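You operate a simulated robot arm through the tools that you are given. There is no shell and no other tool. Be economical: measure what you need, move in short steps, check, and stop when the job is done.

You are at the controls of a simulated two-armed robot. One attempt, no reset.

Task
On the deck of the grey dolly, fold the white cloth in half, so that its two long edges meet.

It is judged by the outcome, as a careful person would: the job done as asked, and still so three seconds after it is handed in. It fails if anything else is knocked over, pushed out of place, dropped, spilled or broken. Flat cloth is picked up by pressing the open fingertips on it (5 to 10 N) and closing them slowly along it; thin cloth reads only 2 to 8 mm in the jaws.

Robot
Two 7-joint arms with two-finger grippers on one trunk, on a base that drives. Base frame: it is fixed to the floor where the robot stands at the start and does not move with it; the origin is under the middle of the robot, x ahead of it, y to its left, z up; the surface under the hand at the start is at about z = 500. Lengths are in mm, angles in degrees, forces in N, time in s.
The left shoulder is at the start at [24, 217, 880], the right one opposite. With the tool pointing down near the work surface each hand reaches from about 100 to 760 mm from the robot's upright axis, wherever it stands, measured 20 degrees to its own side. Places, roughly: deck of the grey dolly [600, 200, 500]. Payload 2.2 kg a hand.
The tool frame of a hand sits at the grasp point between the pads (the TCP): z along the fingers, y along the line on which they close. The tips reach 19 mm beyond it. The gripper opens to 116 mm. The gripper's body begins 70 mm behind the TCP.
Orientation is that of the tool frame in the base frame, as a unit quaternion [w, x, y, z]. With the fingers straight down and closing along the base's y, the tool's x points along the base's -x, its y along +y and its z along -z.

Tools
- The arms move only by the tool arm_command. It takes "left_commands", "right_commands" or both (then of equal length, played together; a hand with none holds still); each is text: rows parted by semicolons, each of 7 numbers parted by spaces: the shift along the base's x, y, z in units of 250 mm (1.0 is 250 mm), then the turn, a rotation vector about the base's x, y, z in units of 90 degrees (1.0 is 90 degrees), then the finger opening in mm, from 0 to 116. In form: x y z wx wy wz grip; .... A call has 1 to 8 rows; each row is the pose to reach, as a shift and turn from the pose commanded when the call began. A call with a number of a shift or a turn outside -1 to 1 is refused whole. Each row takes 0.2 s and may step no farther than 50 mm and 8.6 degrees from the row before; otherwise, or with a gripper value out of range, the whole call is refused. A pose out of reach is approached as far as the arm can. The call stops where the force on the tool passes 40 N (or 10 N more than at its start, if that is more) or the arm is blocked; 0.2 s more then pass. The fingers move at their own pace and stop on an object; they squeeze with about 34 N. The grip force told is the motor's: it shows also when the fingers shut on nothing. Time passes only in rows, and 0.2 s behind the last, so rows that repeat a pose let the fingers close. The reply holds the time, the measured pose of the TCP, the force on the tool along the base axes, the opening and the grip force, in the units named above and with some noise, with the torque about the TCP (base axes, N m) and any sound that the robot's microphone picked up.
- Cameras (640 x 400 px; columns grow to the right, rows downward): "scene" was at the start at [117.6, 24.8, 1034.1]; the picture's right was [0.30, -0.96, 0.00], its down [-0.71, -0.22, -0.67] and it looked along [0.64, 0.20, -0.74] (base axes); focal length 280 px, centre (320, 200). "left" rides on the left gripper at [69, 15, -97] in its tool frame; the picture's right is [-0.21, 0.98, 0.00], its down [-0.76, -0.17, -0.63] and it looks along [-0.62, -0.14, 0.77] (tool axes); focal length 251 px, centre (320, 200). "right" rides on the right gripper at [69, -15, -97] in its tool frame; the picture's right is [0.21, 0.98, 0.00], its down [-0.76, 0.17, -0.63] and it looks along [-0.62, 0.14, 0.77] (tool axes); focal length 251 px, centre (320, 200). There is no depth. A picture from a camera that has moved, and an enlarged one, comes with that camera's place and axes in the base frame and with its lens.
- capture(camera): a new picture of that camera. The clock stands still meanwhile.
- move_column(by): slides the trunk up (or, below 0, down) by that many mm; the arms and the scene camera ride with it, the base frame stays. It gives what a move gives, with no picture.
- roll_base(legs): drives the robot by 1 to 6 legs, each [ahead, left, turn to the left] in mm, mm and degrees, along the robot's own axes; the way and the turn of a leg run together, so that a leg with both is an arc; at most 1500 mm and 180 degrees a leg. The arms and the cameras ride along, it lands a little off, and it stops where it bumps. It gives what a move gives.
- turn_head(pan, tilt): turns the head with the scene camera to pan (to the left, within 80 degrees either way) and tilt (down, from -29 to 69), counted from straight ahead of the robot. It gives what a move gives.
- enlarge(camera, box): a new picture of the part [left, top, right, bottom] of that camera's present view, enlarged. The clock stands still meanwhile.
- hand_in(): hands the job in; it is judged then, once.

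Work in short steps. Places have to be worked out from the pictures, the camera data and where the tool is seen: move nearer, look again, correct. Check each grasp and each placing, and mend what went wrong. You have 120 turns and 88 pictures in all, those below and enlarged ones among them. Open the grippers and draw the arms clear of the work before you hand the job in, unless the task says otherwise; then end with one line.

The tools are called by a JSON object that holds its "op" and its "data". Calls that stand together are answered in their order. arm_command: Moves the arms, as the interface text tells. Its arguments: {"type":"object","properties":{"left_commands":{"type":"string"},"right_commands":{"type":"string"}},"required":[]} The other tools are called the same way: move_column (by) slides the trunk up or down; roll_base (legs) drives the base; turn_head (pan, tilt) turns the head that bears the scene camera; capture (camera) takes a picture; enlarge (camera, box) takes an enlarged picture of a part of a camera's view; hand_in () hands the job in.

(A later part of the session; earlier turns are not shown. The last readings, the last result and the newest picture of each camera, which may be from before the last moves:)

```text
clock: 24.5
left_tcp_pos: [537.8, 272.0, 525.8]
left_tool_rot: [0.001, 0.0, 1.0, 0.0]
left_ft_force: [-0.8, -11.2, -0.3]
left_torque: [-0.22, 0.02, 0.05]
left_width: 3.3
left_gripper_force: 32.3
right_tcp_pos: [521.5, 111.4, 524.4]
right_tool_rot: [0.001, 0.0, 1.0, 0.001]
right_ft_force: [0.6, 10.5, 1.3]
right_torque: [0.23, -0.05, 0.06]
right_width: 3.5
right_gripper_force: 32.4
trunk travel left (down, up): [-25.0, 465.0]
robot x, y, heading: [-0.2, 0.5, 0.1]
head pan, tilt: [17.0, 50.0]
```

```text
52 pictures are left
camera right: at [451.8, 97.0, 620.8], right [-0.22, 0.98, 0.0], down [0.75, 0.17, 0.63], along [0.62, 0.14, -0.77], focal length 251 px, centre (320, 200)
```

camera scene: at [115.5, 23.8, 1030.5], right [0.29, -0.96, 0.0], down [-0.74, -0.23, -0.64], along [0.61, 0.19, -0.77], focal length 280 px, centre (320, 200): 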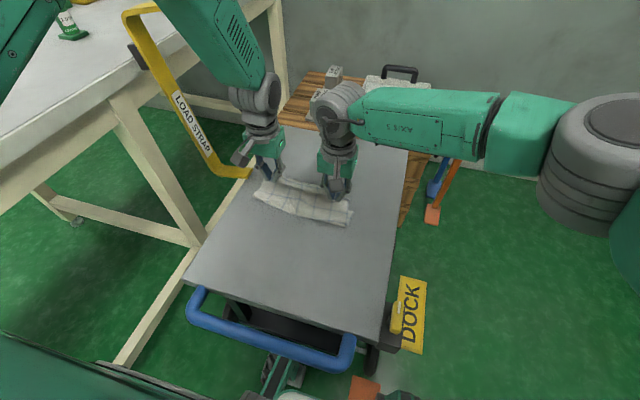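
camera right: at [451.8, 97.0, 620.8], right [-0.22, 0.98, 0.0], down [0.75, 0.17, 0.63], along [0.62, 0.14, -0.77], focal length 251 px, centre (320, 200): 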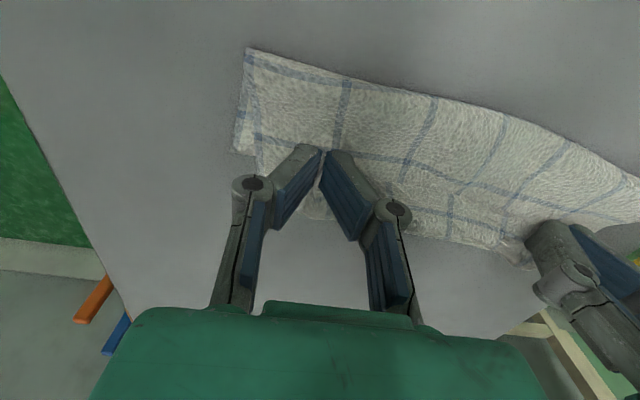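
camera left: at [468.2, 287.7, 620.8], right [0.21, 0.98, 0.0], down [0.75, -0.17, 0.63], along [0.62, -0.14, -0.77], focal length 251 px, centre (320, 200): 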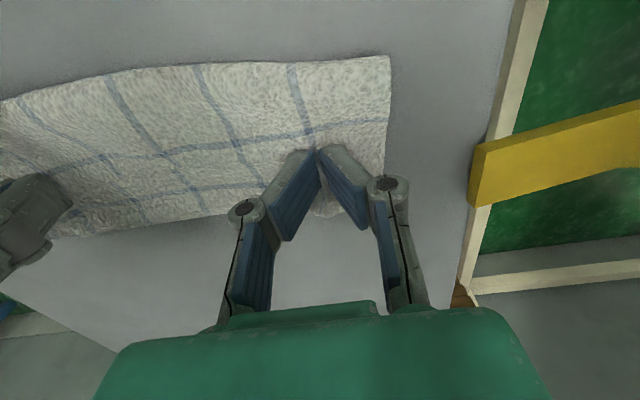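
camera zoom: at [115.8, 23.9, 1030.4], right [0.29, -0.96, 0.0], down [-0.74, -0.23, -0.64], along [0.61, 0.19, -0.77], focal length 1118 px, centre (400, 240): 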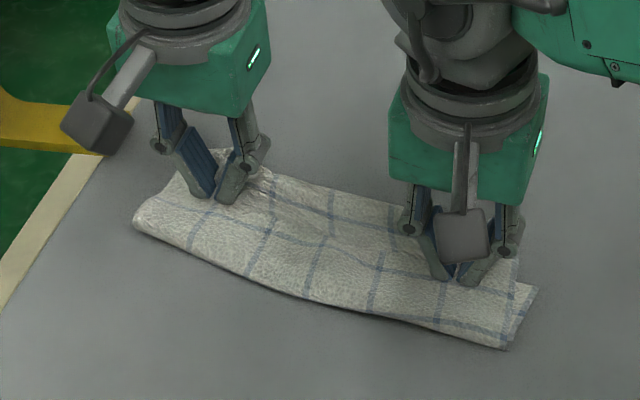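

Down near the layers now. I press lightly and open slowly to spread the gathers, then withdraw upward to see the whole fold.

{"op": "arm_command", "data": {"left_commands": "0 0 -0.012 0 0 0 0; 0 0 -0.012 0 0 0 8; 0 0 -0.012 0 0 0 16; 0 0 -0.012 0 0 0 24; 0 0 -0.012 0 0 0 32; 0 0 0.05 0 0 0 36; 0 0 0.2 0 0 0 40; 0 0 0.36 0 0 0 40", "right_commands": "0 0 -0.012 0 0 0 0; 0 0 -0.012 0 0 0 8; 0 0 -0.012 0 0 0 16; 0 0 -0.012 0 0 0 24; 0 0 -0.012 0 0 0 32; 0 0 0.05 0 0 0 36; 0 0 0.2 0 0 0 40; 0 0 0.36 0 0 0 40"}}

{"op": "enlarge", "data": {"camera": "scene", "box": [230, 140, 370, 240]}}

{"op": "capture", "data": {"camera": "left"}}

{"op": "capture", "data": {"camera": "right"}}

```text
clock: 26.3
left_tcp_pos: [536.9, 270.9, 617.3]
left_tool_rot: [0.002, 0.0, 1.0, 0.0]
left_ft_force: [0.3, -0.4, 0.2]
left_torque: [-0.04, -0.01, 0.02]
left_width: 39.8
left_gripper_force: 0.0
right_tcp_pos: [520.4, 111.4, 615.3]
right_tool_rot: [0.001, 0.0, 1.0, -0.001]
right_ft_force: [0.8, 0.7, 0.7]
right_torque: [-0.02, 0.0, 0.02]
right_width: 40.0
right_gripper_force: 0.2
trunk travel left (down, up): [-25.0, 465.0]
robot x, y, heading: [0.3, 1.0, 0.0]
head pan, tilt: [17.0, 50.0]
```

```text
4.00 times, centred on (300, 190) of scene
camera zoom: at [114.7, 23.3, 1030.6], right [0.29, -0.96, 0.0], down [-0.73, -0.22, -0.64], along [0.61, 0.19, -0.77], focal length 1118 px, centre (400, 240)
```

zoom: 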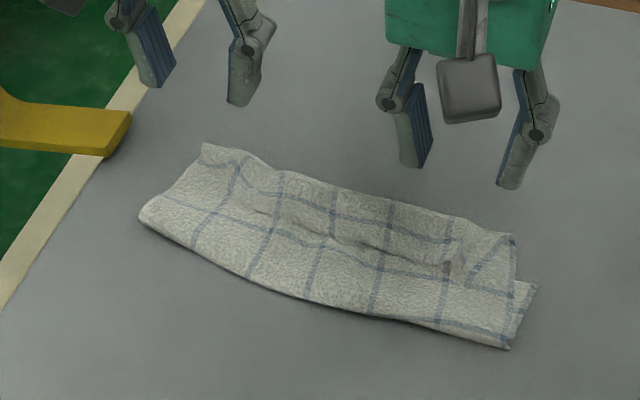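

```text
50 pictures are left
camera left: at [467.3, 285.8, 712.4], right [0.21, 0.98, 0.0], down [0.75, -0.17, 0.63], along [0.62, -0.14, -0.77], focal length 251 px, centre (320, 200)
```

left: 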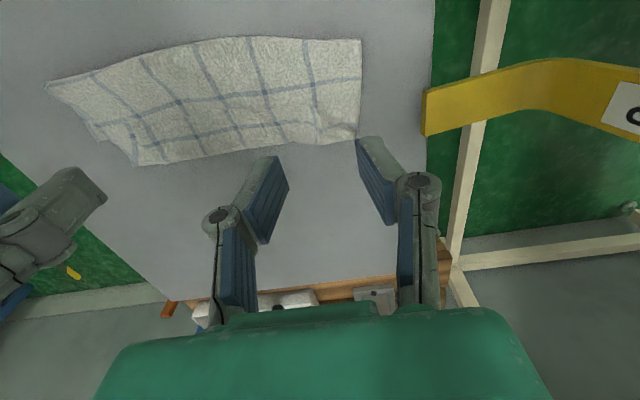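

```text
49 pictures are left
camera right: at [452.4, 98.0, 711.7], right [-0.21, 0.98, 0.0], down [0.75, 0.17, 0.64], along [0.62, 0.14, -0.77], focal length 251 px, centre (320, 200)
```

right: 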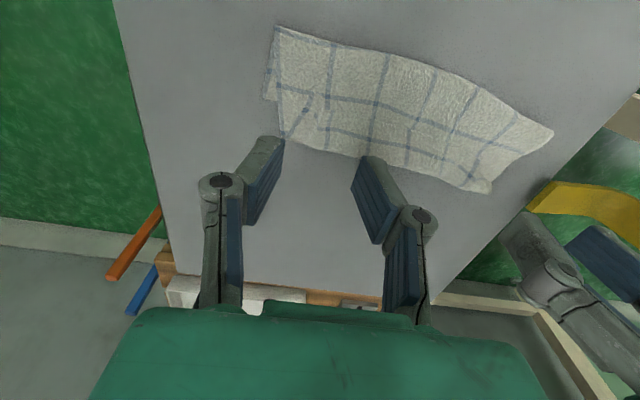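

Released. The right side shows the bottom layer's corner oddly short; I zoom on it from both cameras.

{"op": "enlarge", "data": {"camera": "right", "box": [250, 15, 410, 165]}}

{"op": "enlarge", "data": {"camera": "left", "box": [30, 20, 380, 180]}}

```text
2.67 times, centred on (330, 90) of right
camera zoom: at [452.4, 98.0, 711.7], right [-0.21, 0.98, 0.0], down [0.75, 0.17, 0.64], along [0.62, 0.14, -0.77], focal length 670 px, centre (293, 493)
```

zoom: 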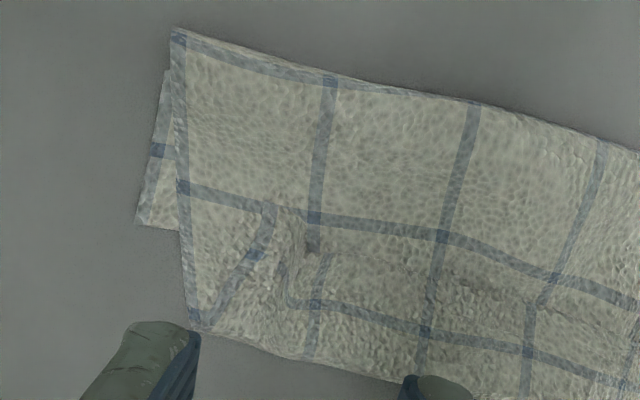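

```text
1.83 times, centred on (205, 100) of left
camera zoom: at [467.3, 285.8, 712.4], right [0.21, 0.98, 0.0], down [0.75, -0.17, 0.63], along [0.62, -0.14, -0.77], focal length 460 px, centre (530, 383)
```

zoom: 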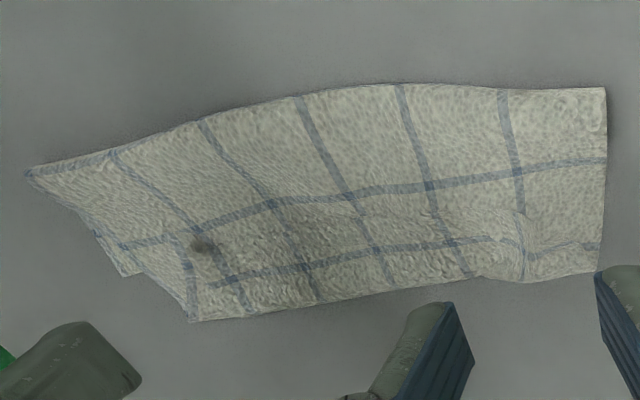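

Grid spacing (~37 mm) shows that part of the bottom layer is tucked or crumpled under. I'll regrip the top edge, open the fold back out and inspect the far part.

{"op": "arm_command", "data": {"left_commands": "0.13 -0.012 0 0 0 0 38; 0.132 -0.012 -0.16 0 0 0 38; 0.132 -0.012 -0.32 0 0 0 38; 0.132 -0.012 -0.37 0 0 0 38; 0.132 -0.012 -0.375 0 0 0 38", "right_commands": "0.15 0.02 0 0 0 0 38; 0.154 0.02 -0.16 0 0 0 38; 0.154 0.02 -0.32 0 0 0 38; 0.154 0.02 -0.365 0 0 0 38; 0.154 0.02 -0.37 0 0 0 38"}}

{"op": "capture", "data": {"camera": "left"}}

{"op": "capture", "data": {"camera": "right"}}

```text
clock: 27.5
left_tcp_pos: [571.1, 268.7, 523.1]
left_tool_rot: [0.002, 0.0, 1.0, 0.0]
left_ft_force: [-0.2, 0.3, 0.1]
left_torque: [0.02, -0.01, 0.0]
left_width: 37.9
left_gripper_force: 0.2
right_tcp_pos: [561.0, 116.4, 523.1]
right_tool_rot: [0.002, -0.001, 1.0, 0.0]
right_ft_force: [0.3, 0.1, 0.1]
right_torque: [0.01, -0.01, 0.0]
right_width: 38.1
right_gripper_force: 0.1
trunk travel left (down, up): [-25.0, 465.0]
robot x, y, heading: [0.5, 1.1, 0.1]
head pan, tilt: [17.0, 50.0]
```

```text
46 pictures are left
camera left: at [500.7, 284.5, 618.4], right [0.21, 0.98, 0.0], down [0.75, -0.17, 0.63], along [0.62, -0.14, -0.77], focal length 251 px, centre (320, 200)
```

left: 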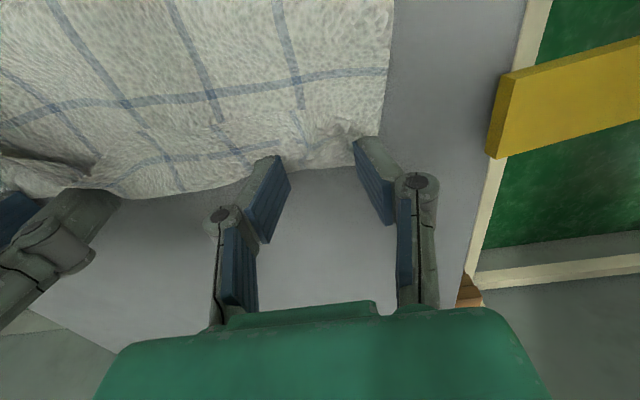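

```text
45 pictures are left
camera right: at [491.6, 103.2, 619.0], right [-0.22, 0.98, 0.0], down [0.75, 0.17, 0.64], along [0.62, 0.14, -0.77], focal length 251 px, centre (320, 200)
```

right: 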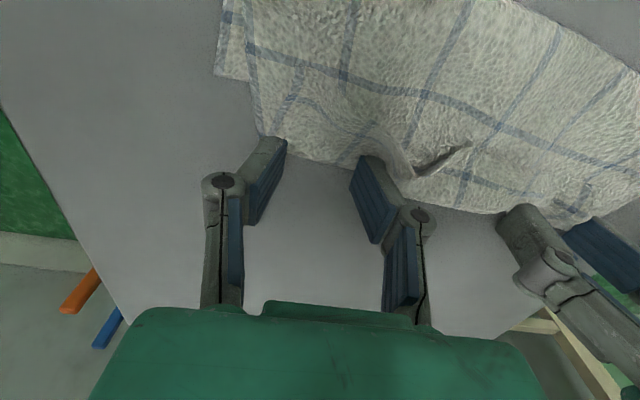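

Fingers overlap the top edge by ~8–10 mm. Press and close.

{"op": "arm_command", "data": {"left_commands": "-0.004 0 -0.012 0 0 0 38; -0.004 0 -0.018 0 0 0 38; -0.004 0 -0.018 0 0 0 38", "right_commands": "-0.01 0 -0.012 0 0 0 38; -0.01 0 -0.018 0 0 0 38; -0.01 0 -0.018 0 0 0 38"}}

```text
clock: 28.3
left_tcp_pos: [568.8, 268.6, 518.2]
left_tool_rot: [0.003, 0.001, 1.0, -0.001]
left_ft_force: [-0.4, -1.3, 12.1]
left_torque: [-0.07, 0.1, -0.01]
left_width: 41.6
left_gripper_force: 0.1
right_tcp_pos: [557.1, 116.7, 518.6]
right_tool_rot: [0.002, -0.001, 1.0, 0.0]
right_ft_force: [0.8, 2.9, 12.9]
right_torque: [0.16, 0.08, 0.01]
right_width: 38.5
right_gripper_force: 5.5
trunk travel left (down, up): [-25.0, 465.0]
robot x, y, heading: [-0.6, 0.4, 0.0]
head pan, tilt: [17.0, 50.0]
```

Forces ≈12 N each; close slowly.

{"op": "arm_command", "data": {"left_commands": "0 0 0 0 0 0 34; 0 0 0 0 0 0 29; 0 0 -0.001 0 0 0 24; 0 0 -0.001 0 0 0 18; 0 0 -0.001 0 0 0 13; 0 0 -0.001 0 0 0 8; 0 0 -0.001 0 0 0 4; 0 0 -0.001 0 0 0 0", "right_commands": "0 0 0 0 0 0 34; 0 0 0 0 0 0 29; 0 0 -0.001 0 0 0 24; 0 0 -0.002 0 0 0 18; 0 0 -0.002 0 0 0 13; 0 0 -0.002 0 0 0 8; 0 0 -0.002 0 0 0 4; 0 0 -0.002 0 0 0 0"}}

```text
clock: 30.1
left_tcp_pos: [569.2, 267.5, 520.4]
left_tool_rot: [0.004, 0.001, 1.0, 0.0]
left_ft_force: [0.0, -4.7, 29.5]
left_torque: [-0.22, 0.06, 0.04]
left_width: 5.3
left_gripper_force: 33.3
right_tcp_pos: [556.5, 116.3, 519.7]
right_tool_rot: [0.004, 0.0, 1.0, 0.0]
right_ft_force: [2.8, 5.2, 18.3]
right_torque: [0.06, 0.06, -0.02]
right_width: 3.6
right_gripper_force: 32.3
trunk travel left (down, up): [-25.0, 465.0]
robot x, y, heading: [-1.2, 0.4, -0.1]
head pan, tilt: [17.0, 50.0]
```

Both hold. Lift up ~90 mm slightly backward and look at the bottom layer.

{"op": "arm_command", "data": {"left_commands": "0 0 0.12 0 0 0 0; -0.02 0 0.26 0 0 0 0; -0.1 0 0.36 0 0 0 0; -0.2 0 0.36 0 0 0 0; -0.3 0 0.36 0 0 0 0; -0.3 0 0.36 0 0 0 0", "right_commands": "0 0 0.12 0 0 0 0; -0.02 0 0.26 0 0 0 0; -0.1 0 0.36 0 0 0 0; -0.2 0 0.36 0 0 0 0; -0.3 0 0.36 0 0 0 0; -0.3 0 0.36 0 0 0 0"}}

{"op": "capture", "data": {"camera": "left"}}

{"op": "capture", "data": {"camera": "right"}}

{"op": "enlarge", "data": {"camera": "scene", "box": [210, 120, 390, 250]}}

```text
clock: 31.5
left_tcp_pos: [494.8, 270.2, 605.8]
left_tool_rot: [0.001, 0.0, 1.0, 0.0]
left_ft_force: [-0.2, -5.5, 0.0]
left_torque: [-0.07, -0.02, 0.05]
left_width: 3.1
left_gripper_force: 32.1
right_tcp_pos: [481.8, 116.8, 608.5]
right_tool_rot: [0.001, 0.0, 1.0, 0.0]
right_ft_force: [0.1, 4.4, -1.1]
right_torque: [0.04, -0.04, -0.06]
right_width: 3.8
right_gripper_force: 32.1
trunk travel left (down, up): [-25.0, 465.0]
robot x, y, heading: [-0.4, -6.0, 0.0]
head pan, tilt: [17.0, 50.0]
```

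```text
44 pictures are left
camera left: at [424.9, 285.4, 701.7], right [0.21, 0.98, 0.0], down [0.76, -0.17, 0.63], along [0.62, -0.14, -0.77], focal length 251 px, centre (320, 200)
```

left: 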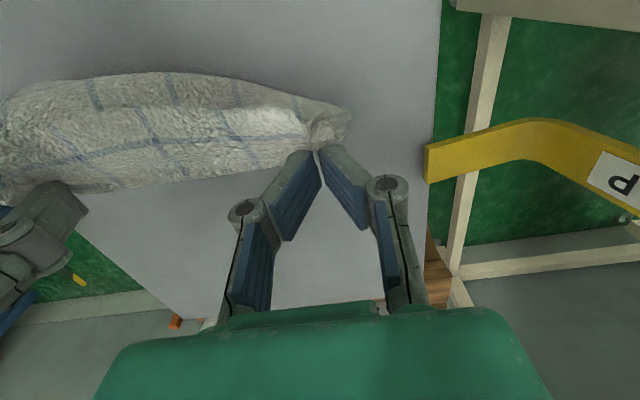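

```text
43 pictures are left
camera right: at [413.5, 103.3, 704.4], right [-0.21, 0.98, 0.0], down [0.75, 0.17, 0.63], along [0.62, 0.14, -0.77], focal length 251 px, centre (320, 200)
```

right: 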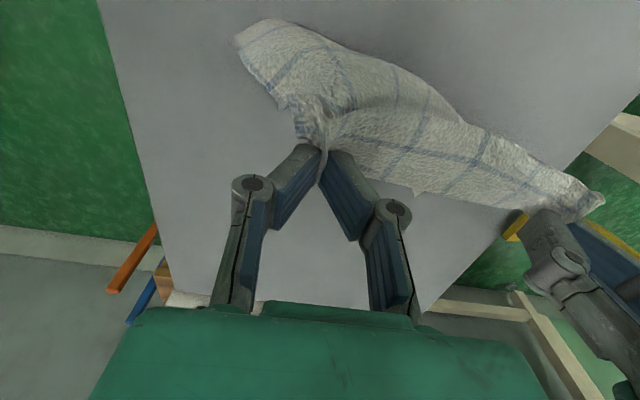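

```text
3.08 times, centred on (300, 185) of scene
camera zoom: at [115.6, 24.1, 1030.3], right [0.29, -0.96, 0.0], down [-0.74, -0.23, -0.64], along [0.61, 0.19, -0.77], focal length 860 px, centre (382, 246)
```

zoom: 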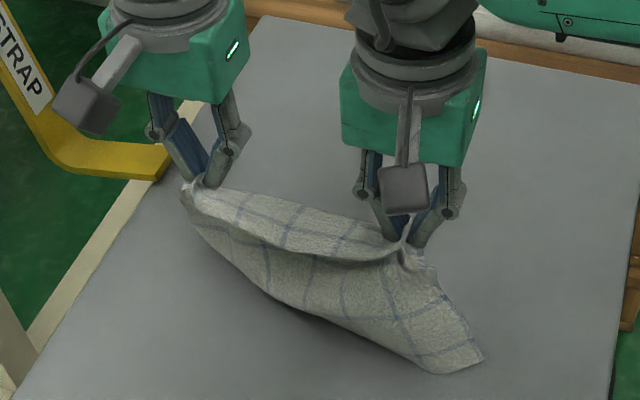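

It looks as if the hands may hold both layers. I zoom in to determine what each hand holds.

{"op": "enlarge", "data": {"camera": "right", "box": [220, 0, 620, 240]}}

{"op": "enlarge", "data": {"camera": "left", "box": [0, 50, 400, 250]}}

```text
1.60 times, centred on (420, 120) of right
camera zoom: at [413.5, 103.3, 704.4], right [-0.21, 0.98, 0.0], down [0.75, 0.17, 0.63], along [0.62, 0.14, -0.77], focal length 402 px, centre (160, 328)
```

zoom: 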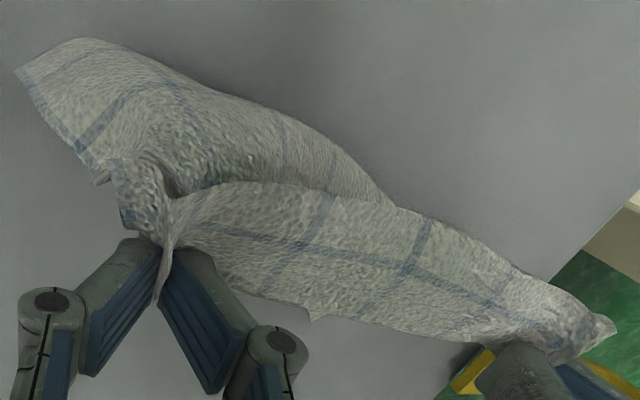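

```text
1.60 times, centred on (200, 150) of left
camera zoom: at [424.9, 285.4, 701.7], right [0.21, 0.98, 0.0], down [0.76, -0.17, 0.63], along [0.62, -0.14, -0.77], focal length 402 px, centre (512, 280)
```

zoom: 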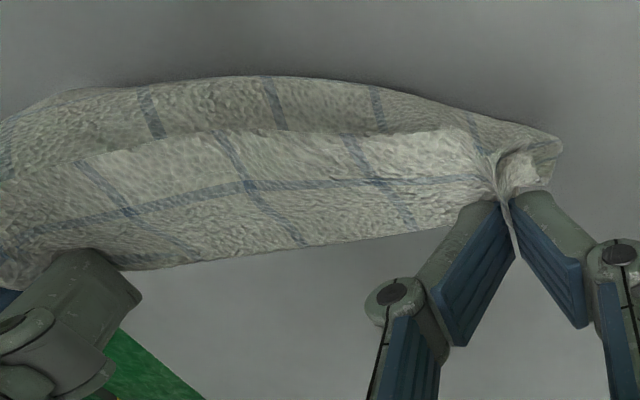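

The far ~50 mm of the cloth had tucked under, and the hands hold the top edge plus that tuck; the tucked strip now hangs on the +x side. I'll lower while moving back, so the strip lays out flat ahead, then release; afterwards I can take the single far edge and shake the cloth open by gravity.

{"op": "arm_command", "data": {"left_commands": "-0.04 0 -0.1 0 0 0 0; -0.1 0 -0.2 0 0 0 0; -0.18 0 -0.27 0 0 0 0; -0.28 0 -0.31 0 0 0 0; -0.36 0 -0.31 0 0 0 0; -0.42 0 -0.31 0 0 0 0; -0.42 0 -0.31 0 0 0 0", "right_commands": "-0.04 0 -0.1 0 0 0 0; -0.1 0 -0.2 0 0 0 0; -0.18 0 -0.27 0 0 0 0; -0.28 0 -0.315 0 0 0 0; -0.36 0 -0.315 0 0 0 0; -0.42 0 -0.315 0 0 0 0; -0.42 0 -0.315 0 0 0 0"}}

{"op": "capture", "data": {"camera": "left"}}

{"op": "capture", "data": {"camera": "right"}}

{"op": "enlarge", "data": {"camera": "scene", "box": [190, 160, 370, 290]}}

```text
clock: 33.1
left_tcp_pos: [390.4, 269.0, 530.2]
left_tool_rot: [0.001, 0.0, 1.0, -0.001]
left_ft_force: [-0.6, -3.2, -0.6]
left_torque: [-0.05, 0.02, 0.01]
left_width: 3.2
left_gripper_force: 32.9
right_tcp_pos: [377.3, 116.2, 529.0]
right_tool_rot: [0.001, 0.0, 1.0, 0.0]
right_ft_force: [0.8, 2.4, 0.5]
right_torque: [0.03, 0.02, -0.03]
right_width: 3.8
right_gripper_force: 32.7
trunk travel left (down, up): [-25.0, 465.0]
robot x, y, heading: [-0.6, 2.5, 0.0]
head pan, tilt: [17.0, 50.0]
```

```text
39 pictures are left
camera left: at [320.2, 284.5, 625.3], right [0.21, 0.98, 0.0], down [0.75, -0.17, 0.63], along [0.62, -0.14, -0.77], focal length 251 px, centre (320, 200)
```

left: 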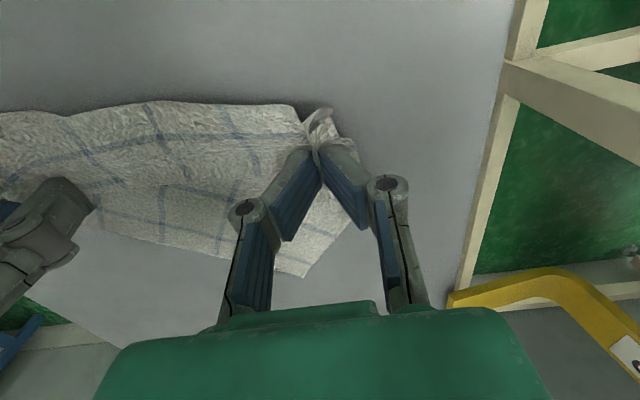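

```text
38 pictures are left
camera right: at [308.9, 103.5, 625.0], right [-0.21, 0.98, 0.0], down [0.75, 0.17, 0.63], along [0.62, 0.14, -0.77], focal length 251 px, centre (320, 200)
```

right: 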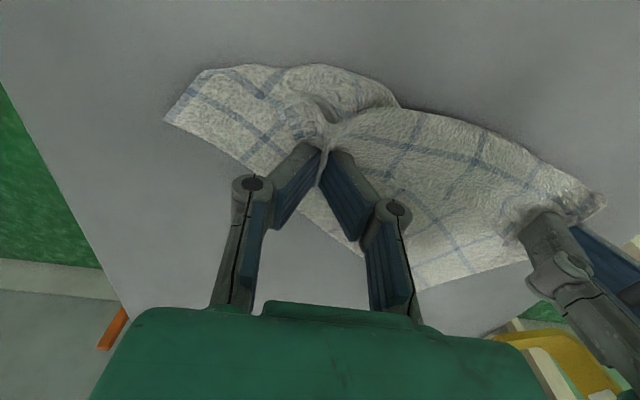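

```text
3.08 times, centred on (280, 225) of scene
camera zoom: at [115.0, 23.8, 1030.4], right [0.29, -0.96, 0.0], down [-0.74, -0.23, -0.64], along [0.61, 0.19, -0.77], focal length 860 px, centre (443, 123)
```

zoom: 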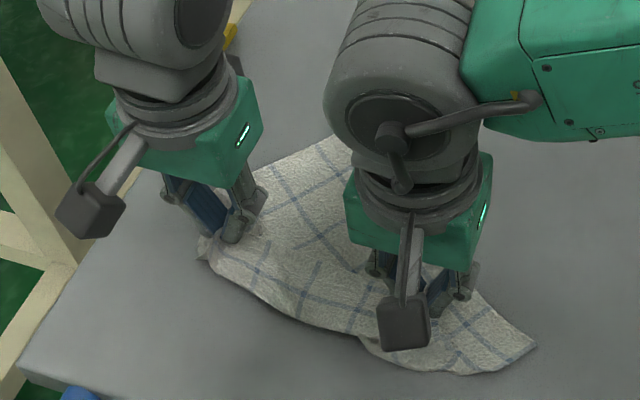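

The far edge now runs diagonally from about [375,36] to [495,234] and is exposed. I release, rise, and look at the entire cloth.

{"op": "arm_command", "data": {"left_commands": "0 0 -0.015 0 0 0 10; 0 0 -0.015 0 0 0 30; 0 0 -0.01 0 0 0 50; 0 0 0.1 0 0 0 60; 0 0.1 0.25 0 0 0 60; 0 0.25 0.38 0 0 0 60; 0 0.4 0.45 0 0 0 60; 0 0.55 0.5 0 0 0 60", "right_commands": "0 0 -0.012 0 0 0 10; 0 0 -0.012 0 0 0 30; 0 0 -0.01 0 0 0 50; 0 0 0.1 0 0 0 60; 0 -0.1 0.25 0 0 0 60; 0 -0.25 0.38 0 0 0 60; 0 -0.4 0.45 0 0 0 60; 0 -0.55 0.5 0 0 0 60"}}

{"op": "capture", "data": {"camera": "scene"}}

{"op": "enlarge", "data": {"camera": "scene", "box": [200, 180, 360, 290]}}

```text
clock: 34.9
left_tcp_pos: [391.0, 406.6, 656.1]
left_tool_rot: [0.001, 0.0, 1.0, 0.0]
left_ft_force: [-0.5, -0.4, -1.0]
left_torque: [-0.02, -0.02, -0.02]
left_width: 59.8
left_gripper_force: 0.1
right_tcp_pos: [376.1, -21.0, 654.4]
right_tool_rot: [0.002, 0.001, 1.0, 0.0]
right_ft_force: [-0.7, 0.2, -1.0]
right_torque: [-0.02, 0.01, 0.02]
right_width: 60.1
right_gripper_force: 0.0
trunk travel left (down, up): [-25.0, 465.0]
robot x, y, heading: [-1.2, 0.0, -0.0]
head pan, tilt: [17.0, 50.0]
```

```text
36 pictures are left
camera scene: at [114.1, 23.4, 1030.6], right [0.29, -0.96, 0.0], down [-0.73, -0.22, -0.64], along [0.61, 0.19, -0.77], focal length 280 px, centre (320, 200)
```

scene: 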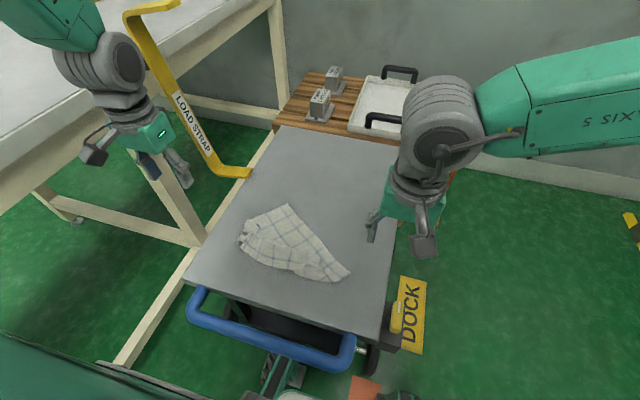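

```text
3.64 times, centred on (280, 235) of scene
camera zoom: at [114.1, 23.4, 1030.6], right [0.29, -0.96, 0.0], down [-0.73, -0.22, -0.64], along [0.61, 0.19, -0.77], focal length 1016 px, centre (466, 73)
```

zoom: 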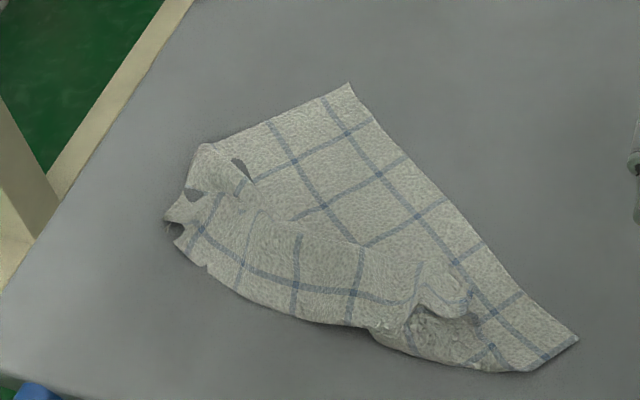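

The exposed straight edge is the far edge, corners at [503,228] and [370,39]. I'll yaw both hands −35° to close along it, and move above its two corners.

{"op": "arm_command", "data": {"left_commands": "0.065 -0.135 -0.03 0 0 -0.065 38; 0.13 -0.27 -0.08 0 0 -0.13 38; 0.196 -0.405 -0.15 0 0 -0.195 38; 0.261 -0.54 -0.24 0 0 -0.26 38; 0.327 -0.675 -0.33 0 0 -0.325 38; 0.392 -0.81 -0.43 0 0 -0.389 38; 0.392 -0.81 -0.43 0 0 -0.389 38", "right_commands": "0.008 0.055 -0.03 0 0 -0.065 38; 0.015 0.11 -0.08 0 0 -0.13 38; 0.023 0.165 -0.15 0 0 -0.195 38; 0.03 0.22 -0.24 0 0 -0.26 38; 0.038 0.275 -0.33 0 0 -0.325 38; 0.046 0.328 -0.43 0 0 -0.389 38; 0.046 0.328 -0.43 0 0 -0.389 38"}}

{"op": "capture", "data": {"camera": "left"}}

{"op": "capture", "data": {"camera": "right"}}

```text
clock: 36.5
left_tcp_pos: [487.2, 203.7, 550.1]
left_tool_rot: [0.001, 0.302, 0.953, -0.001]
left_ft_force: [-0.3, 0.7, 0.3]
left_torque: [0.0, -0.04, 0.03]
left_width: 38.0
left_gripper_force: 0.0
right_tcp_pos: [389.5, 60.5, 548.8]
right_tool_rot: [0.002, 0.301, 0.953, 0.0]
right_ft_force: [-0.1, 0.0, 0.5]
right_torque: [-0.02, 0.01, -0.02]
right_width: 38.1
right_gripper_force: 0.2
trunk travel left (down, up): [-25.0, 465.0]
robot x, y, heading: [-0.5, -0.4, 0.0]
head pan, tilt: [17.0, 50.0]
```

```text
34 pictures are left
camera left: at [438.4, 255.9, 644.7], right [0.74, 0.68, 0.0], down [0.52, -0.57, 0.64], along [0.43, -0.47, -0.77], focal length 251 px, centre (320, 200)
```

left: 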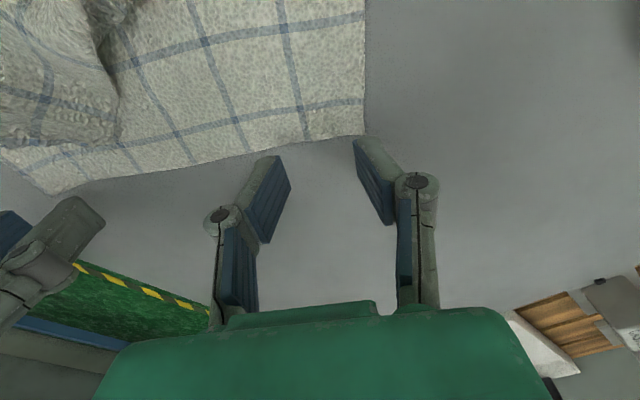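

```text
33 pictures are left
camera right: at [323.6, 89.5, 644.4], right [0.39, 0.92, 0.0], down [0.71, -0.3, 0.64], along [0.59, -0.25, -0.77], focal length 251 px, centre (320, 200)
```

right: 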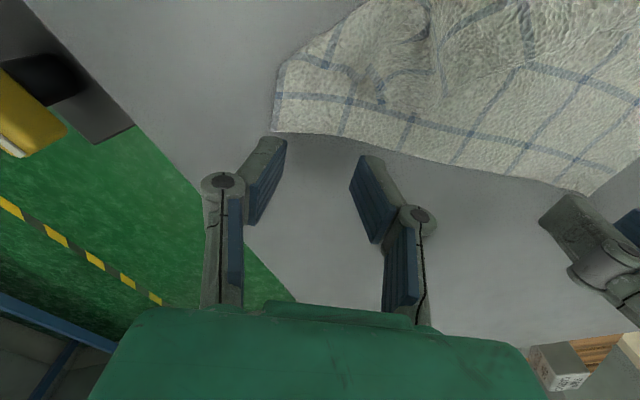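

Both are well aligned with ~9 mm overlap. Descend and press.

{"op": "arm_command", "data": {"left_commands": "-0.008 -0.009 -0.06 0 0 0 38; -0.008 -0.009 -0.11 0 0 0 38; -0.008 -0.009 -0.126 0 0 0 38; -0.008 -0.009 -0.128 0 0 0 38", "right_commands": "0.002 0.008 -0.06 0 0 0 38; 0.002 0.008 -0.105 0 0 0 38; 0.002 0.008 -0.12 0 0 0 38; 0.002 0.008 -0.122 0 0 0 38"}}

```text
clock: 37.5
left_tcp_pos: [484.9, 201.1, 517.4]
left_tool_rot: [0.002, 0.301, 0.954, 0.0]
left_ft_force: [0.3, -1.0, 14.3]
left_torque: [0.11, 0.15, 0.0]
left_width: 36.0
left_gripper_force: 0.2
right_tcp_pos: [389.0, 62.4, 518.4]
right_tool_rot: [0.001, 0.301, 0.954, 0.001]
right_ft_force: [0.1, 0.6, 19.0]
right_torque: [0.16, 0.02, 0.02]
right_width: 40.6
right_gripper_force: 0.1
trunk travel left (down, up): [-25.0, 465.0]
robot x, y, heading: [1.9, 1.0, 0.0]
head pan, tilt: [17.0, 50.0]
```

Pressing at 14 and 19 N; close slowly.

{"op": "arm_command", "data": {"left_commands": "0 0 0 0 0 0 34; 0 0 0 0 0 0 29; 0 0 0 0 0 0 24; 0 0 0 0 0 0 18; 0 0 0 0 0 0 13; 0 0 0 0 0 0 8; 0 0 0 0 0 0 4; 0 0 0 0 0 0 0", "right_commands": "0 0 0.003 0 0 0 34; 0 0 0.003 0 0 0 29; 0 0 0.003 0 0 0 24; 0 0 0.003 0 0 0 18; 0 0 0.003 0 0 0 13; 0 0 0.003 0 0 0 8; 0 0 0.003 0 0 0 4; 0 0 0.003 0 0 0 0"}}

```text
clock: 39.2
left_tcp_pos: [486.0, 202.2, 518.7]
left_tool_rot: [0.005, 0.3, 0.954, 0.001]
left_ft_force: [-1.8, -1.1, 15.9]
left_torque: [-0.02, 0.12, -0.03]
left_width: 0.0
left_gripper_force: 28.3
right_tcp_pos: [389.2, 61.3, 520.0]
right_tool_rot: [0.003, 0.3, 0.954, 0.001]
right_ft_force: [-1.0, -0.8, 9.1]
right_torque: [-0.01, 0.09, 0.0]
right_width: 3.3
right_gripper_force: 32.2
trunk travel left (down, up): [-25.0, 465.0]
robot x, y, heading: [1.7, 2.1, -0.0]
head pan, tilt: [17.0, 50.0]
stopped in row 8 (left hand): the force on the tool passed its limit at 43 N (the readings are from after the stop); the commanded pose is now the measured one
```

Right holds, left slipped. Lift the left a little, reopen, and look.

{"op": "arm_command", "data": {"left_commands": "0 0 0.06 0 0 0 0; 0 0 0.06 0 0 0 20; 0 0 0.06 0 0 0 38; 0 0 0.06 0 0 0 38"}}

{"op": "capture", "data": {"camera": "left"}}

```text
clock: 40.2
left_tcp_pos: [485.7, 200.1, 533.0]
left_tool_rot: [0.003, 0.301, 0.953, 0.0]
left_ft_force: [-0.1, 0.6, 0.2]
left_torque: [0.02, 0.0, 0.02]
left_width: 38.1
left_gripper_force: 0.0
right_tcp_pos: [389.0, 64.2, 520.3]
right_tool_rot: [0.003, 0.3, 0.954, 0.001]
right_ft_force: [1.7, 1.4, 23.2]
right_torque: [0.0, 0.13, 0.0]
right_width: 2.8
right_gripper_force: 31.6
trunk travel left (down, up): [-25.0, 465.0]
robot x, y, heading: [0.5, -0.6, 0.1]
head pan, tilt: [17.0, 50.0]
```

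```text
32 pictures are left
camera left: at [436.0, 252.4, 629.2], right [0.74, 0.68, 0.0], down [0.52, -0.57, 0.64], along [0.43, -0.47, -0.77], focal length 251 px, centre (320, 200)
```

left: 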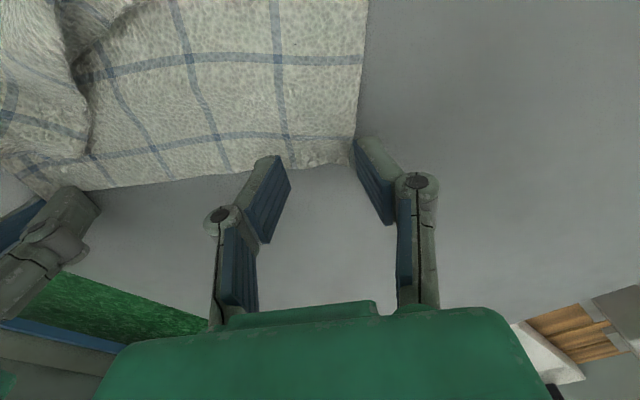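

The corner is now at [502,210]. I shift the left ~12 mm in −y and press again.

{"op": "arm_command", "data": {"left_commands": "0.003 -0.048 0 0 0 0 36; 0.003 -0.048 -0.04 0 0 0 36; 0.003 -0.048 -0.058 0 0 0 36; 0.003 -0.048 -0.06 0 0 0 36"}}

```text
clock: 41.2
left_tcp_pos: [485.2, 188.2, 519.8]
left_tool_rot: [0.004, 0.3, 0.954, 0.001]
left_ft_force: [-0.9, -1.2, 10.8]
left_torque: [0.04, 0.08, 0.01]
left_width: 37.2
left_gripper_force: 0.0
right_tcp_pos: [388.5, 64.3, 520.2]
right_tool_rot: [0.003, 0.301, 0.954, 0.001]
right_ft_force: [1.6, 1.4, 21.5]
right_torque: [-0.01, 0.14, 0.01]
right_width: 3.0
right_gripper_force: 32.2
trunk travel left (down, up): [-25.0, 465.0]
robot x, y, heading: [-0.5, 1.0, 0.1]
head pan, tilt: [17.0, 50.0]
```

{"op": "arm_command", "data": {"left_commands": "0 0 0 0 0 0 33; 0 0 0 0 0 0 28; 0 0 0 0 0 0 23; 0 0 0 0 0 0 18; 0 0 0 0 0 0 13; 0 0 0 0 0 0 8; 0 0 0 0 0 0 4; 0 0 0 0 0 0 0"}}

{"op": "capture", "data": {"camera": "left"}}

```text
clock: 43.0
left_tcp_pos: [485.7, 189.3, 519.3]
left_tool_rot: [0.004, 0.301, 0.954, 0.001]
left_ft_force: [-1.0, 0.3, 20.3]
left_torque: [0.06, 0.14, -0.01]
left_width: 0.4
left_gripper_force: 28.4
right_tcp_pos: [388.2, 62.7, 519.5]
right_tool_rot: [0.003, 0.301, 0.954, 0.001]
right_ft_force: [1.9, 1.3, 20.2]
right_torque: [0.02, 0.11, 0.01]
right_width: 2.6
right_gripper_force: 31.7
trunk travel left (down, up): [-25.0, 465.0]
robot x, y, heading: [-1.7, -0.3, -0.0]
head pan, tilt: [17.0, 50.0]
```

```text
31 pictures are left
camera left: at [436.8, 240.6, 615.3], right [0.74, 0.68, 0.01], down [0.52, -0.57, 0.64], along [0.44, -0.47, -0.77], focal length 251 px, centre (320, 200)
```

left: 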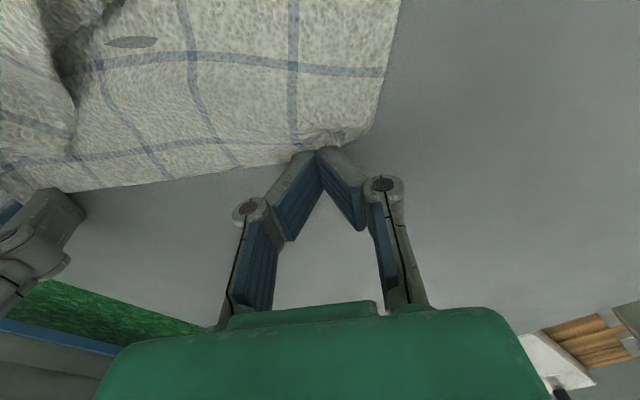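

Slipped again—overlap too small. Lift, open, and look again before going in deeper.

{"op": "arm_command", "data": {"left_commands": "0 0 0.07 0 0 0 0; -0.02 0.016 0.07 0 0 0 20; -0.028 0.024 0.07 0 0 0 44; -0.028 0.024 0.07 0 0 0 44"}}

{"op": "capture", "data": {"camera": "left"}}

```text
clock: 44.0
left_tcp_pos: [480.0, 194.7, 536.4]
left_tool_rot: [0.004, 0.3, 0.954, 0.0]
left_ft_force: [-0.5, -0.4, 0.1]
left_torque: [0.0, -0.02, 0.01]
left_width: 44.1
left_gripper_force: 0.1
right_tcp_pos: [388.1, 63.2, 519.6]
right_tool_rot: [0.004, 0.3, 0.954, 0.001]
right_ft_force: [-2.2, -0.9, 30.9]
right_torque: [-0.06, 0.26, 0.01]
right_width: 2.7
right_gripper_force: 32.5
trunk travel left (down, up): [-25.0, 465.0]
robot x, y, heading: [-0.5, 2.1, -0.2]
head pan, tilt: [17.0, 50.0]
```

```text
30 pictures are left
camera left: at [429.8, 247.8, 631.6], right [0.74, 0.68, 0.0], down [0.52, -0.57, 0.64], along [0.43, -0.47, -0.77], focal length 251 px, centre (320, 200)
```

left: 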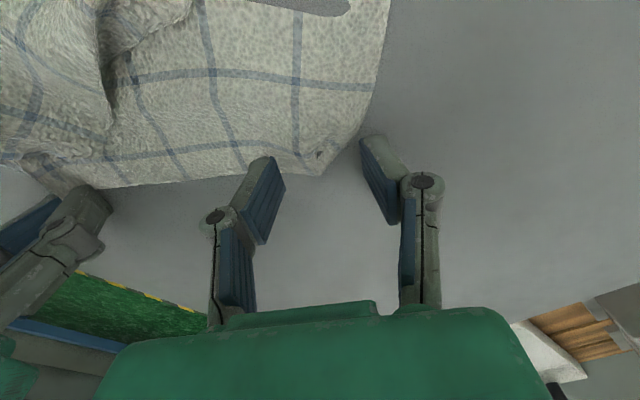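

The corner has curled; I move the left hand deeper and inward along the edge, and press.

{"op": "arm_command", "data": {"left_commands": "-0.063 -0.021 0 0 0 0 40; -0.063 -0.021 -0.04 0 0 0 40; -0.063 -0.021 -0.066 0 0 0 40; -0.063 -0.021 -0.071 0 0 0 40", "right_commands": "0 0 0.01 0 0 0 0; 0 0 0.02 0 0 0 0; 0 0 0.02 0 0 0 0; 0 0 0.02 0 0 0 0"}}

{"op": "capture", "data": {"camera": "left"}}

```text
clock: 45.0
left_tcp_pos: [464.0, 188.6, 519.0]
left_tool_rot: [0.004, 0.301, 0.954, 0.0]
left_ft_force: [-0.6, -1.5, 13.3]
left_torque: [0.02, -0.01, 0.01]
left_width: 44.4
left_gripper_force: 0.0
right_tcp_pos: [388.0, 62.6, 524.9]
right_tool_rot: [0.003, 0.301, 0.954, 0.0]
right_ft_force: [0.9, 2.2, -0.1]
right_torque: [-0.01, 0.01, -0.01]
right_width: 2.5
right_gripper_force: 30.9
trunk travel left (down, up): [-25.0, 465.0]
robot x, y, heading: [1.4, 3.5, -0.0]
head pan, tilt: [17.0, 50.0]
```

```text
29 pictures are left
camera left: at [415.1, 241.4, 613.9], right [0.74, 0.68, 0.0], down [0.52, -0.57, 0.64], along [0.43, -0.47, -0.77], focal length 251 px, centre (320, 200)
```

left: 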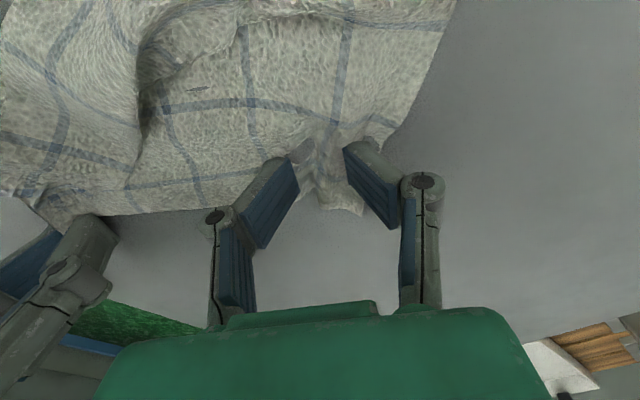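

The corner is bunched right between the fingers now. Close.

{"op": "arm_command", "data": {"left_commands": "0 0 0 0 0 0 38; 0 0 0 0 0 0 32; 0 0 0 0 0 0 26; 0 0 0 0 0 0 20; 0 0 0 0 0 0 14; 0 0 0 0 0 0 8; 0 0 0 0 0 0 3; 0 0 0 0 0 0 0"}}

```text
clock: 46.8
left_tcp_pos: [464.7, 188.9, 520.0]
left_tool_rot: [0.005, 0.301, 0.954, 0.001]
left_ft_force: [0.3, 1.0, 39.3]
left_torque: [0.06, -0.01, -0.01]
left_width: 2.4
left_gripper_force: 28.3
right_tcp_pos: [387.6, 62.9, 525.6]
right_tool_rot: [0.003, 0.3, 0.954, 0.001]
right_ft_force: [2.0, -0.1, -0.7]
right_torque: [0.06, 0.0, -0.02]
right_width: 1.8
right_gripper_force: 28.0
trunk travel left (down, up): [-25.0, 465.0]
robot x, y, heading: [-1.3, -2.7, -0.3]
head pan, tilt: [17.0, 50.0]
```

Left reads 2.4 mm. Lift both hands high so the cloth hangs and opens by gravity.

{"op": "arm_command", "data": {"left_commands": "0 0 0.1 0 0 0 0; 0 0 0.25 0 0 0 0; 0 0 0.4 0 0 0 0; 0 0 0.55 0 0 0 0; 0 0 0.7 0 0 0 0; 0 0 0.85 0 0 0 0; 0 0 0.96 0 0 0 0; 0 0 0.96 0 0 0 0", "right_commands": "0 0 0.1 0 0 0 0; 0 0 0.25 0 0 0 0; 0 0 0.4 0 0 0 0; 0 0 0.55 0 0 0 0; 0 0 0.7 0 0 0 0; 0 0 0.85 0 0 0 0; 0 0 0.95 0 0 0 0; 0 0 0.95 0 0 0 0"}}

{"op": "capture", "data": {"camera": "scene"}}

```text
clock: 48.6
left_tcp_pos: [463.8, 191.4, 758.6]
left_tool_rot: [0.003, 0.301, 0.954, 0.0]
left_ft_force: [-1.1, -0.8, -0.9]
left_torque: [0.05, -0.02, -0.04]
left_width: 4.5
left_gripper_force: 36.5
right_tcp_pos: [389.1, 63.5, 759.6]
right_tool_rot: [0.003, 0.301, 0.954, 0.0]
right_ft_force: [0.8, 0.3, -0.1]
right_torque: [-0.01, 0.01, 0.0]
right_width: 3.1
right_gripper_force: 34.2
trunk travel left (down, up): [-25.0, 465.0]
robot x, y, heading: [-0.7, -1.5, -0.2]
head pan, tilt: [17.0, 50.0]
```

```text
28 pictures are left
camera scene: at [115.0, 23.1, 1030.4], right [0.29, -0.96, 0.0], down [-0.74, -0.22, -0.64], along [0.61, 0.19, -0.77], focal length 280 px, centre (320, 200)
```

scene: 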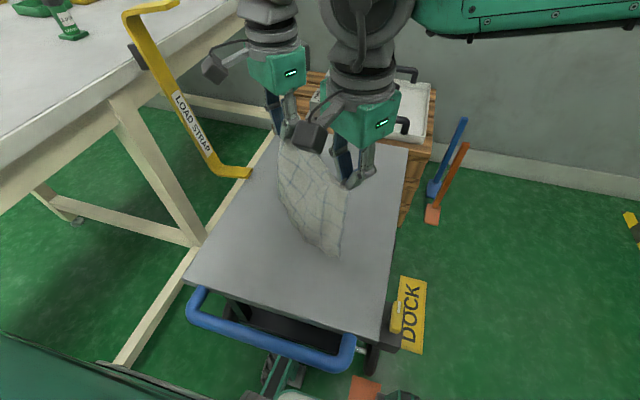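

The cloth hangs free from its far edge. I turn the hands back square, align them in x and spread them to straighten the held edge.

{"op": "arm_command", "data": {"left_commands": "-0.023 0.04 0 0 0 0.065 0; -0.045 0.08 0 0 0 0.13 0; -0.068 0.12 0 0 0 0.195 0; -0.09 0.16 0 0 0 0.26 0; -0.113 0.2 0 0 0 0.325 0; -0.136 0.236 0 0 0 0.389 0; -0.136 0.236 0 0 0 0.389 0; -0.136 0.236 0 0 0 0.389 0", "right_commands": "0.027 0.016 0 0 0 0.065 0; 0.055 0.033 0 0 0 0.13 0; 0.082 0.05 0 0 0 0.195 0; 0.11 0.066 0 0 0 0.26 0; 0.137 0.083 0 0 0 0.325 0; 0.164 0.1 0 0 0 0.389 0; 0.164 0.1 0 0 0 0.389 0; 0.164 0.1 0 0 0 0.389 0"}}

{"op": "capture", "data": {"camera": "scene"}}

{"op": "capture", "data": {"camera": "right"}}

{"op": "capture", "data": {"camera": "left"}}

```text
clock: 50.4
left_tcp_pos: [428.8, 249.1, 757.8]
left_tool_rot: [0.002, 0.0, 1.0, 0.0]
left_ft_force: [-3.4, -22.1, -0.6]
left_torque: [-0.33, 0.04, -0.32]
left_width: 3.1
left_gripper_force: 32.0
right_tcp_pos: [429.5, 89.9, 760.9]
right_tool_rot: [0.002, -0.002, 1.0, 0.003]
right_ft_force: [3.4, 22.7, 1.3]
right_torque: [0.41, -0.09, -0.29]
right_width: 3.0
right_gripper_force: 32.3
trunk travel left (down, up): [-25.0, 465.0]
robot x, y, heading: [-2.3, -1.5, -0.1]
head pan, tilt: [17.0, 50.0]
```

```text
27 pictures are left
camera scene: at [114.9, 23.5, 1030.5], right [0.29, -0.96, 0.0], down [-0.74, -0.22, -0.64], along [0.61, 0.19, -0.77], focal length 280 px, centre (320, 200)
```

scene: 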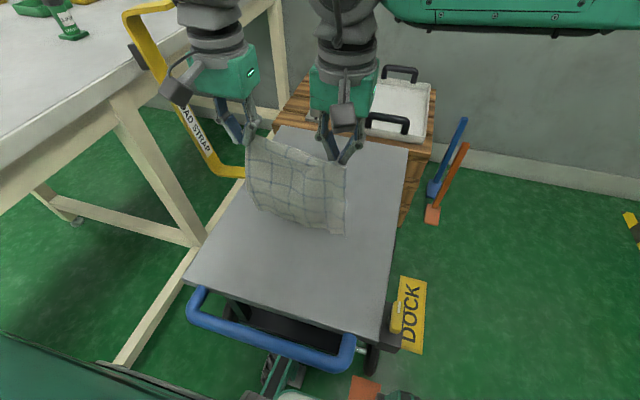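

```text
26 pictures are left
camera right: at [361.2, 75.5, 856.8], right [-0.22, 0.98, 0.0], down [0.75, 0.16, 0.64], along [0.62, 0.14, -0.77], focal length 251 px, centre (320, 200)
```

right: 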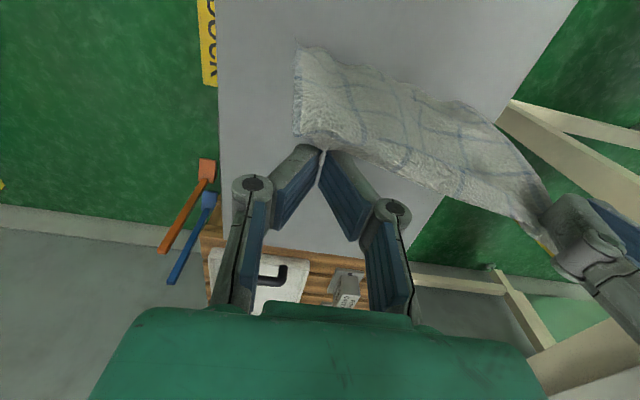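

```text
25 pictures are left
camera left: at [359.2, 264.2, 853.9], right [0.21, 0.98, 0.0], down [0.75, -0.17, 0.64], along [0.62, -0.13, -0.77], focal length 251 px, centre (320, 200)
```

left: 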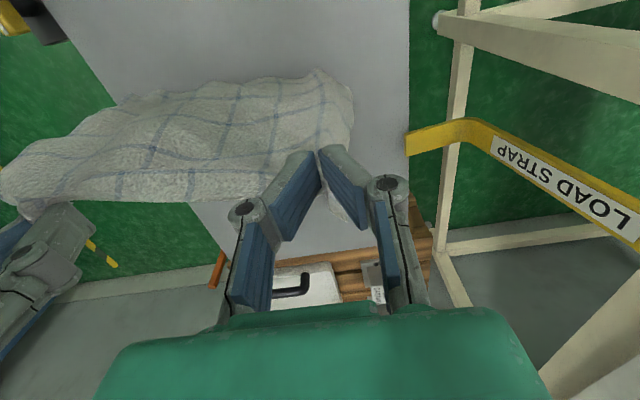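

The cloth hangs as a clean single sheet. New plan: touch its lower (near) edge down at x≈545, lay the lower half toward the robot (−x), then bring the held edge back over to +x — so the body trails naturally from the fingers. First move forward in the air.

{"op": "arm_command", "data": {"left_commands": "0.08 -0.012 0 0 0 0 0; 0.18 -0.012 0 0 0 0 0; 0.28 -0.012 0 0 0 0 0; 0.38 -0.012 0 0 0 0 0; 0.46 -0.012 0 0 0 0 0; 0.5 -0.012 0 0 0 0 0; 0.5 -0.012 0 0 0 0 0; 0.5 -0.012 0 0 0 0 0", "right_commands": "0.08 0.012 0 0 0 0 0; 0.18 0.012 0 0 0 0 0; 0.28 0.012 0 0 0 0 0; 0.38 0.012 0 0 0 0 0; 0.46 0.012 0 0 0 0 0; 0.5 0.012 0 0 0 0 0; 0.5 0.012 0 0 0 0 0; 0.5 0.012 0 0 0 0 0"}}

{"op": "capture", "data": {"camera": "scene"}}

```text
clock: 52.2
left_tcp_pos: [556.6, 246.0, 758.8]
left_tool_rot: [0.003, 0.001, 1.0, 0.001]
left_ft_force: [-1.3, -10.1, -0.4]
left_torque: [-0.13, 0.03, -0.14]
left_width: 3.2
left_gripper_force: 31.9
right_tcp_pos: [554.8, 91.8, 761.1]
right_tool_rot: [0.002, 0.0, 1.0, 0.0]
right_ft_force: [2.0, 10.9, 1.2]
right_torque: [0.23, -0.04, -0.15]
right_width: 3.1
right_gripper_force: 31.8
trunk travel left (down, up): [-25.0, 465.0]
robot x, y, heading: [-0.5, 1.3, -0.3]
head pan, tilt: [17.0, 50.0]
```

```text
24 pictures are left
camera scene: at [115.8, 23.7, 1030.4], right [0.29, -0.96, 0.0], down [-0.74, -0.23, -0.64], along [0.61, 0.19, -0.77], focal length 280 px, centre (320, 200)
```

scene: 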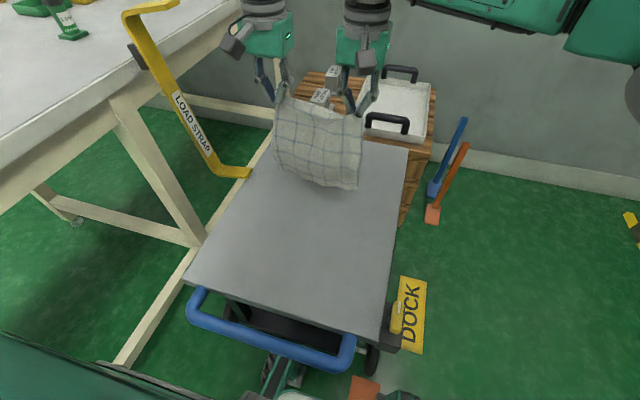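

Hangs well. Lower ~45 mm to near-contact and look.

{"op": "arm_command", "data": {"left_commands": "0 0 -0.08 0 0 0 0; 0 0 -0.16 0 0 0 0; 0 0 -0.19 0 0 0 0; 0 0 -0.19 0 0 0 0", "right_commands": "0 0 -0.08 0 0 0 0; 0 0 -0.16 0 0 0 0; 0 0 -0.19 0 0 0 0; 0 0 -0.19 0 0 0 0"}}

{"op": "enlarge", "data": {"camera": "scene", "box": [240, 60, 400, 220]}}

```text
clock: 53.2
left_tcp_pos: [555.4, 245.2, 710.2]
left_tool_rot: [0.003, 0.0, 1.0, 0.001]
left_ft_force: [-2.4, -10.7, -0.4]
left_torque: [-0.12, 0.04, -0.17]
left_width: 3.1
left_gripper_force: 32.5
right_tcp_pos: [554.4, 92.0, 714.4]
right_tool_rot: [0.004, 0.0, 1.0, 0.001]
right_ft_force: [2.6, 11.8, 0.8]
right_torque: [0.18, -0.05, -0.13]
right_width: 2.8
right_gripper_force: 32.2
trunk travel left (down, up): [-25.0, 465.0]
robot x, y, heading: [0.8, 0.3, -0.0]
head pan, tilt: [17.0, 50.0]
```

```text
2.50 times, centred on (320, 140) of scene
camera zoom: at [115.9, 23.6, 1030.4], right [0.29, -0.96, 0.0], down [-0.74, -0.22, -0.64], along [0.61, 0.19, -0.77], focal length 699 px, centre (320, 350)
```

zoom: 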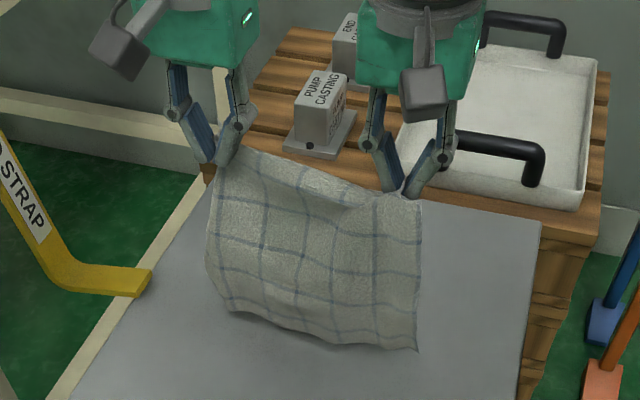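

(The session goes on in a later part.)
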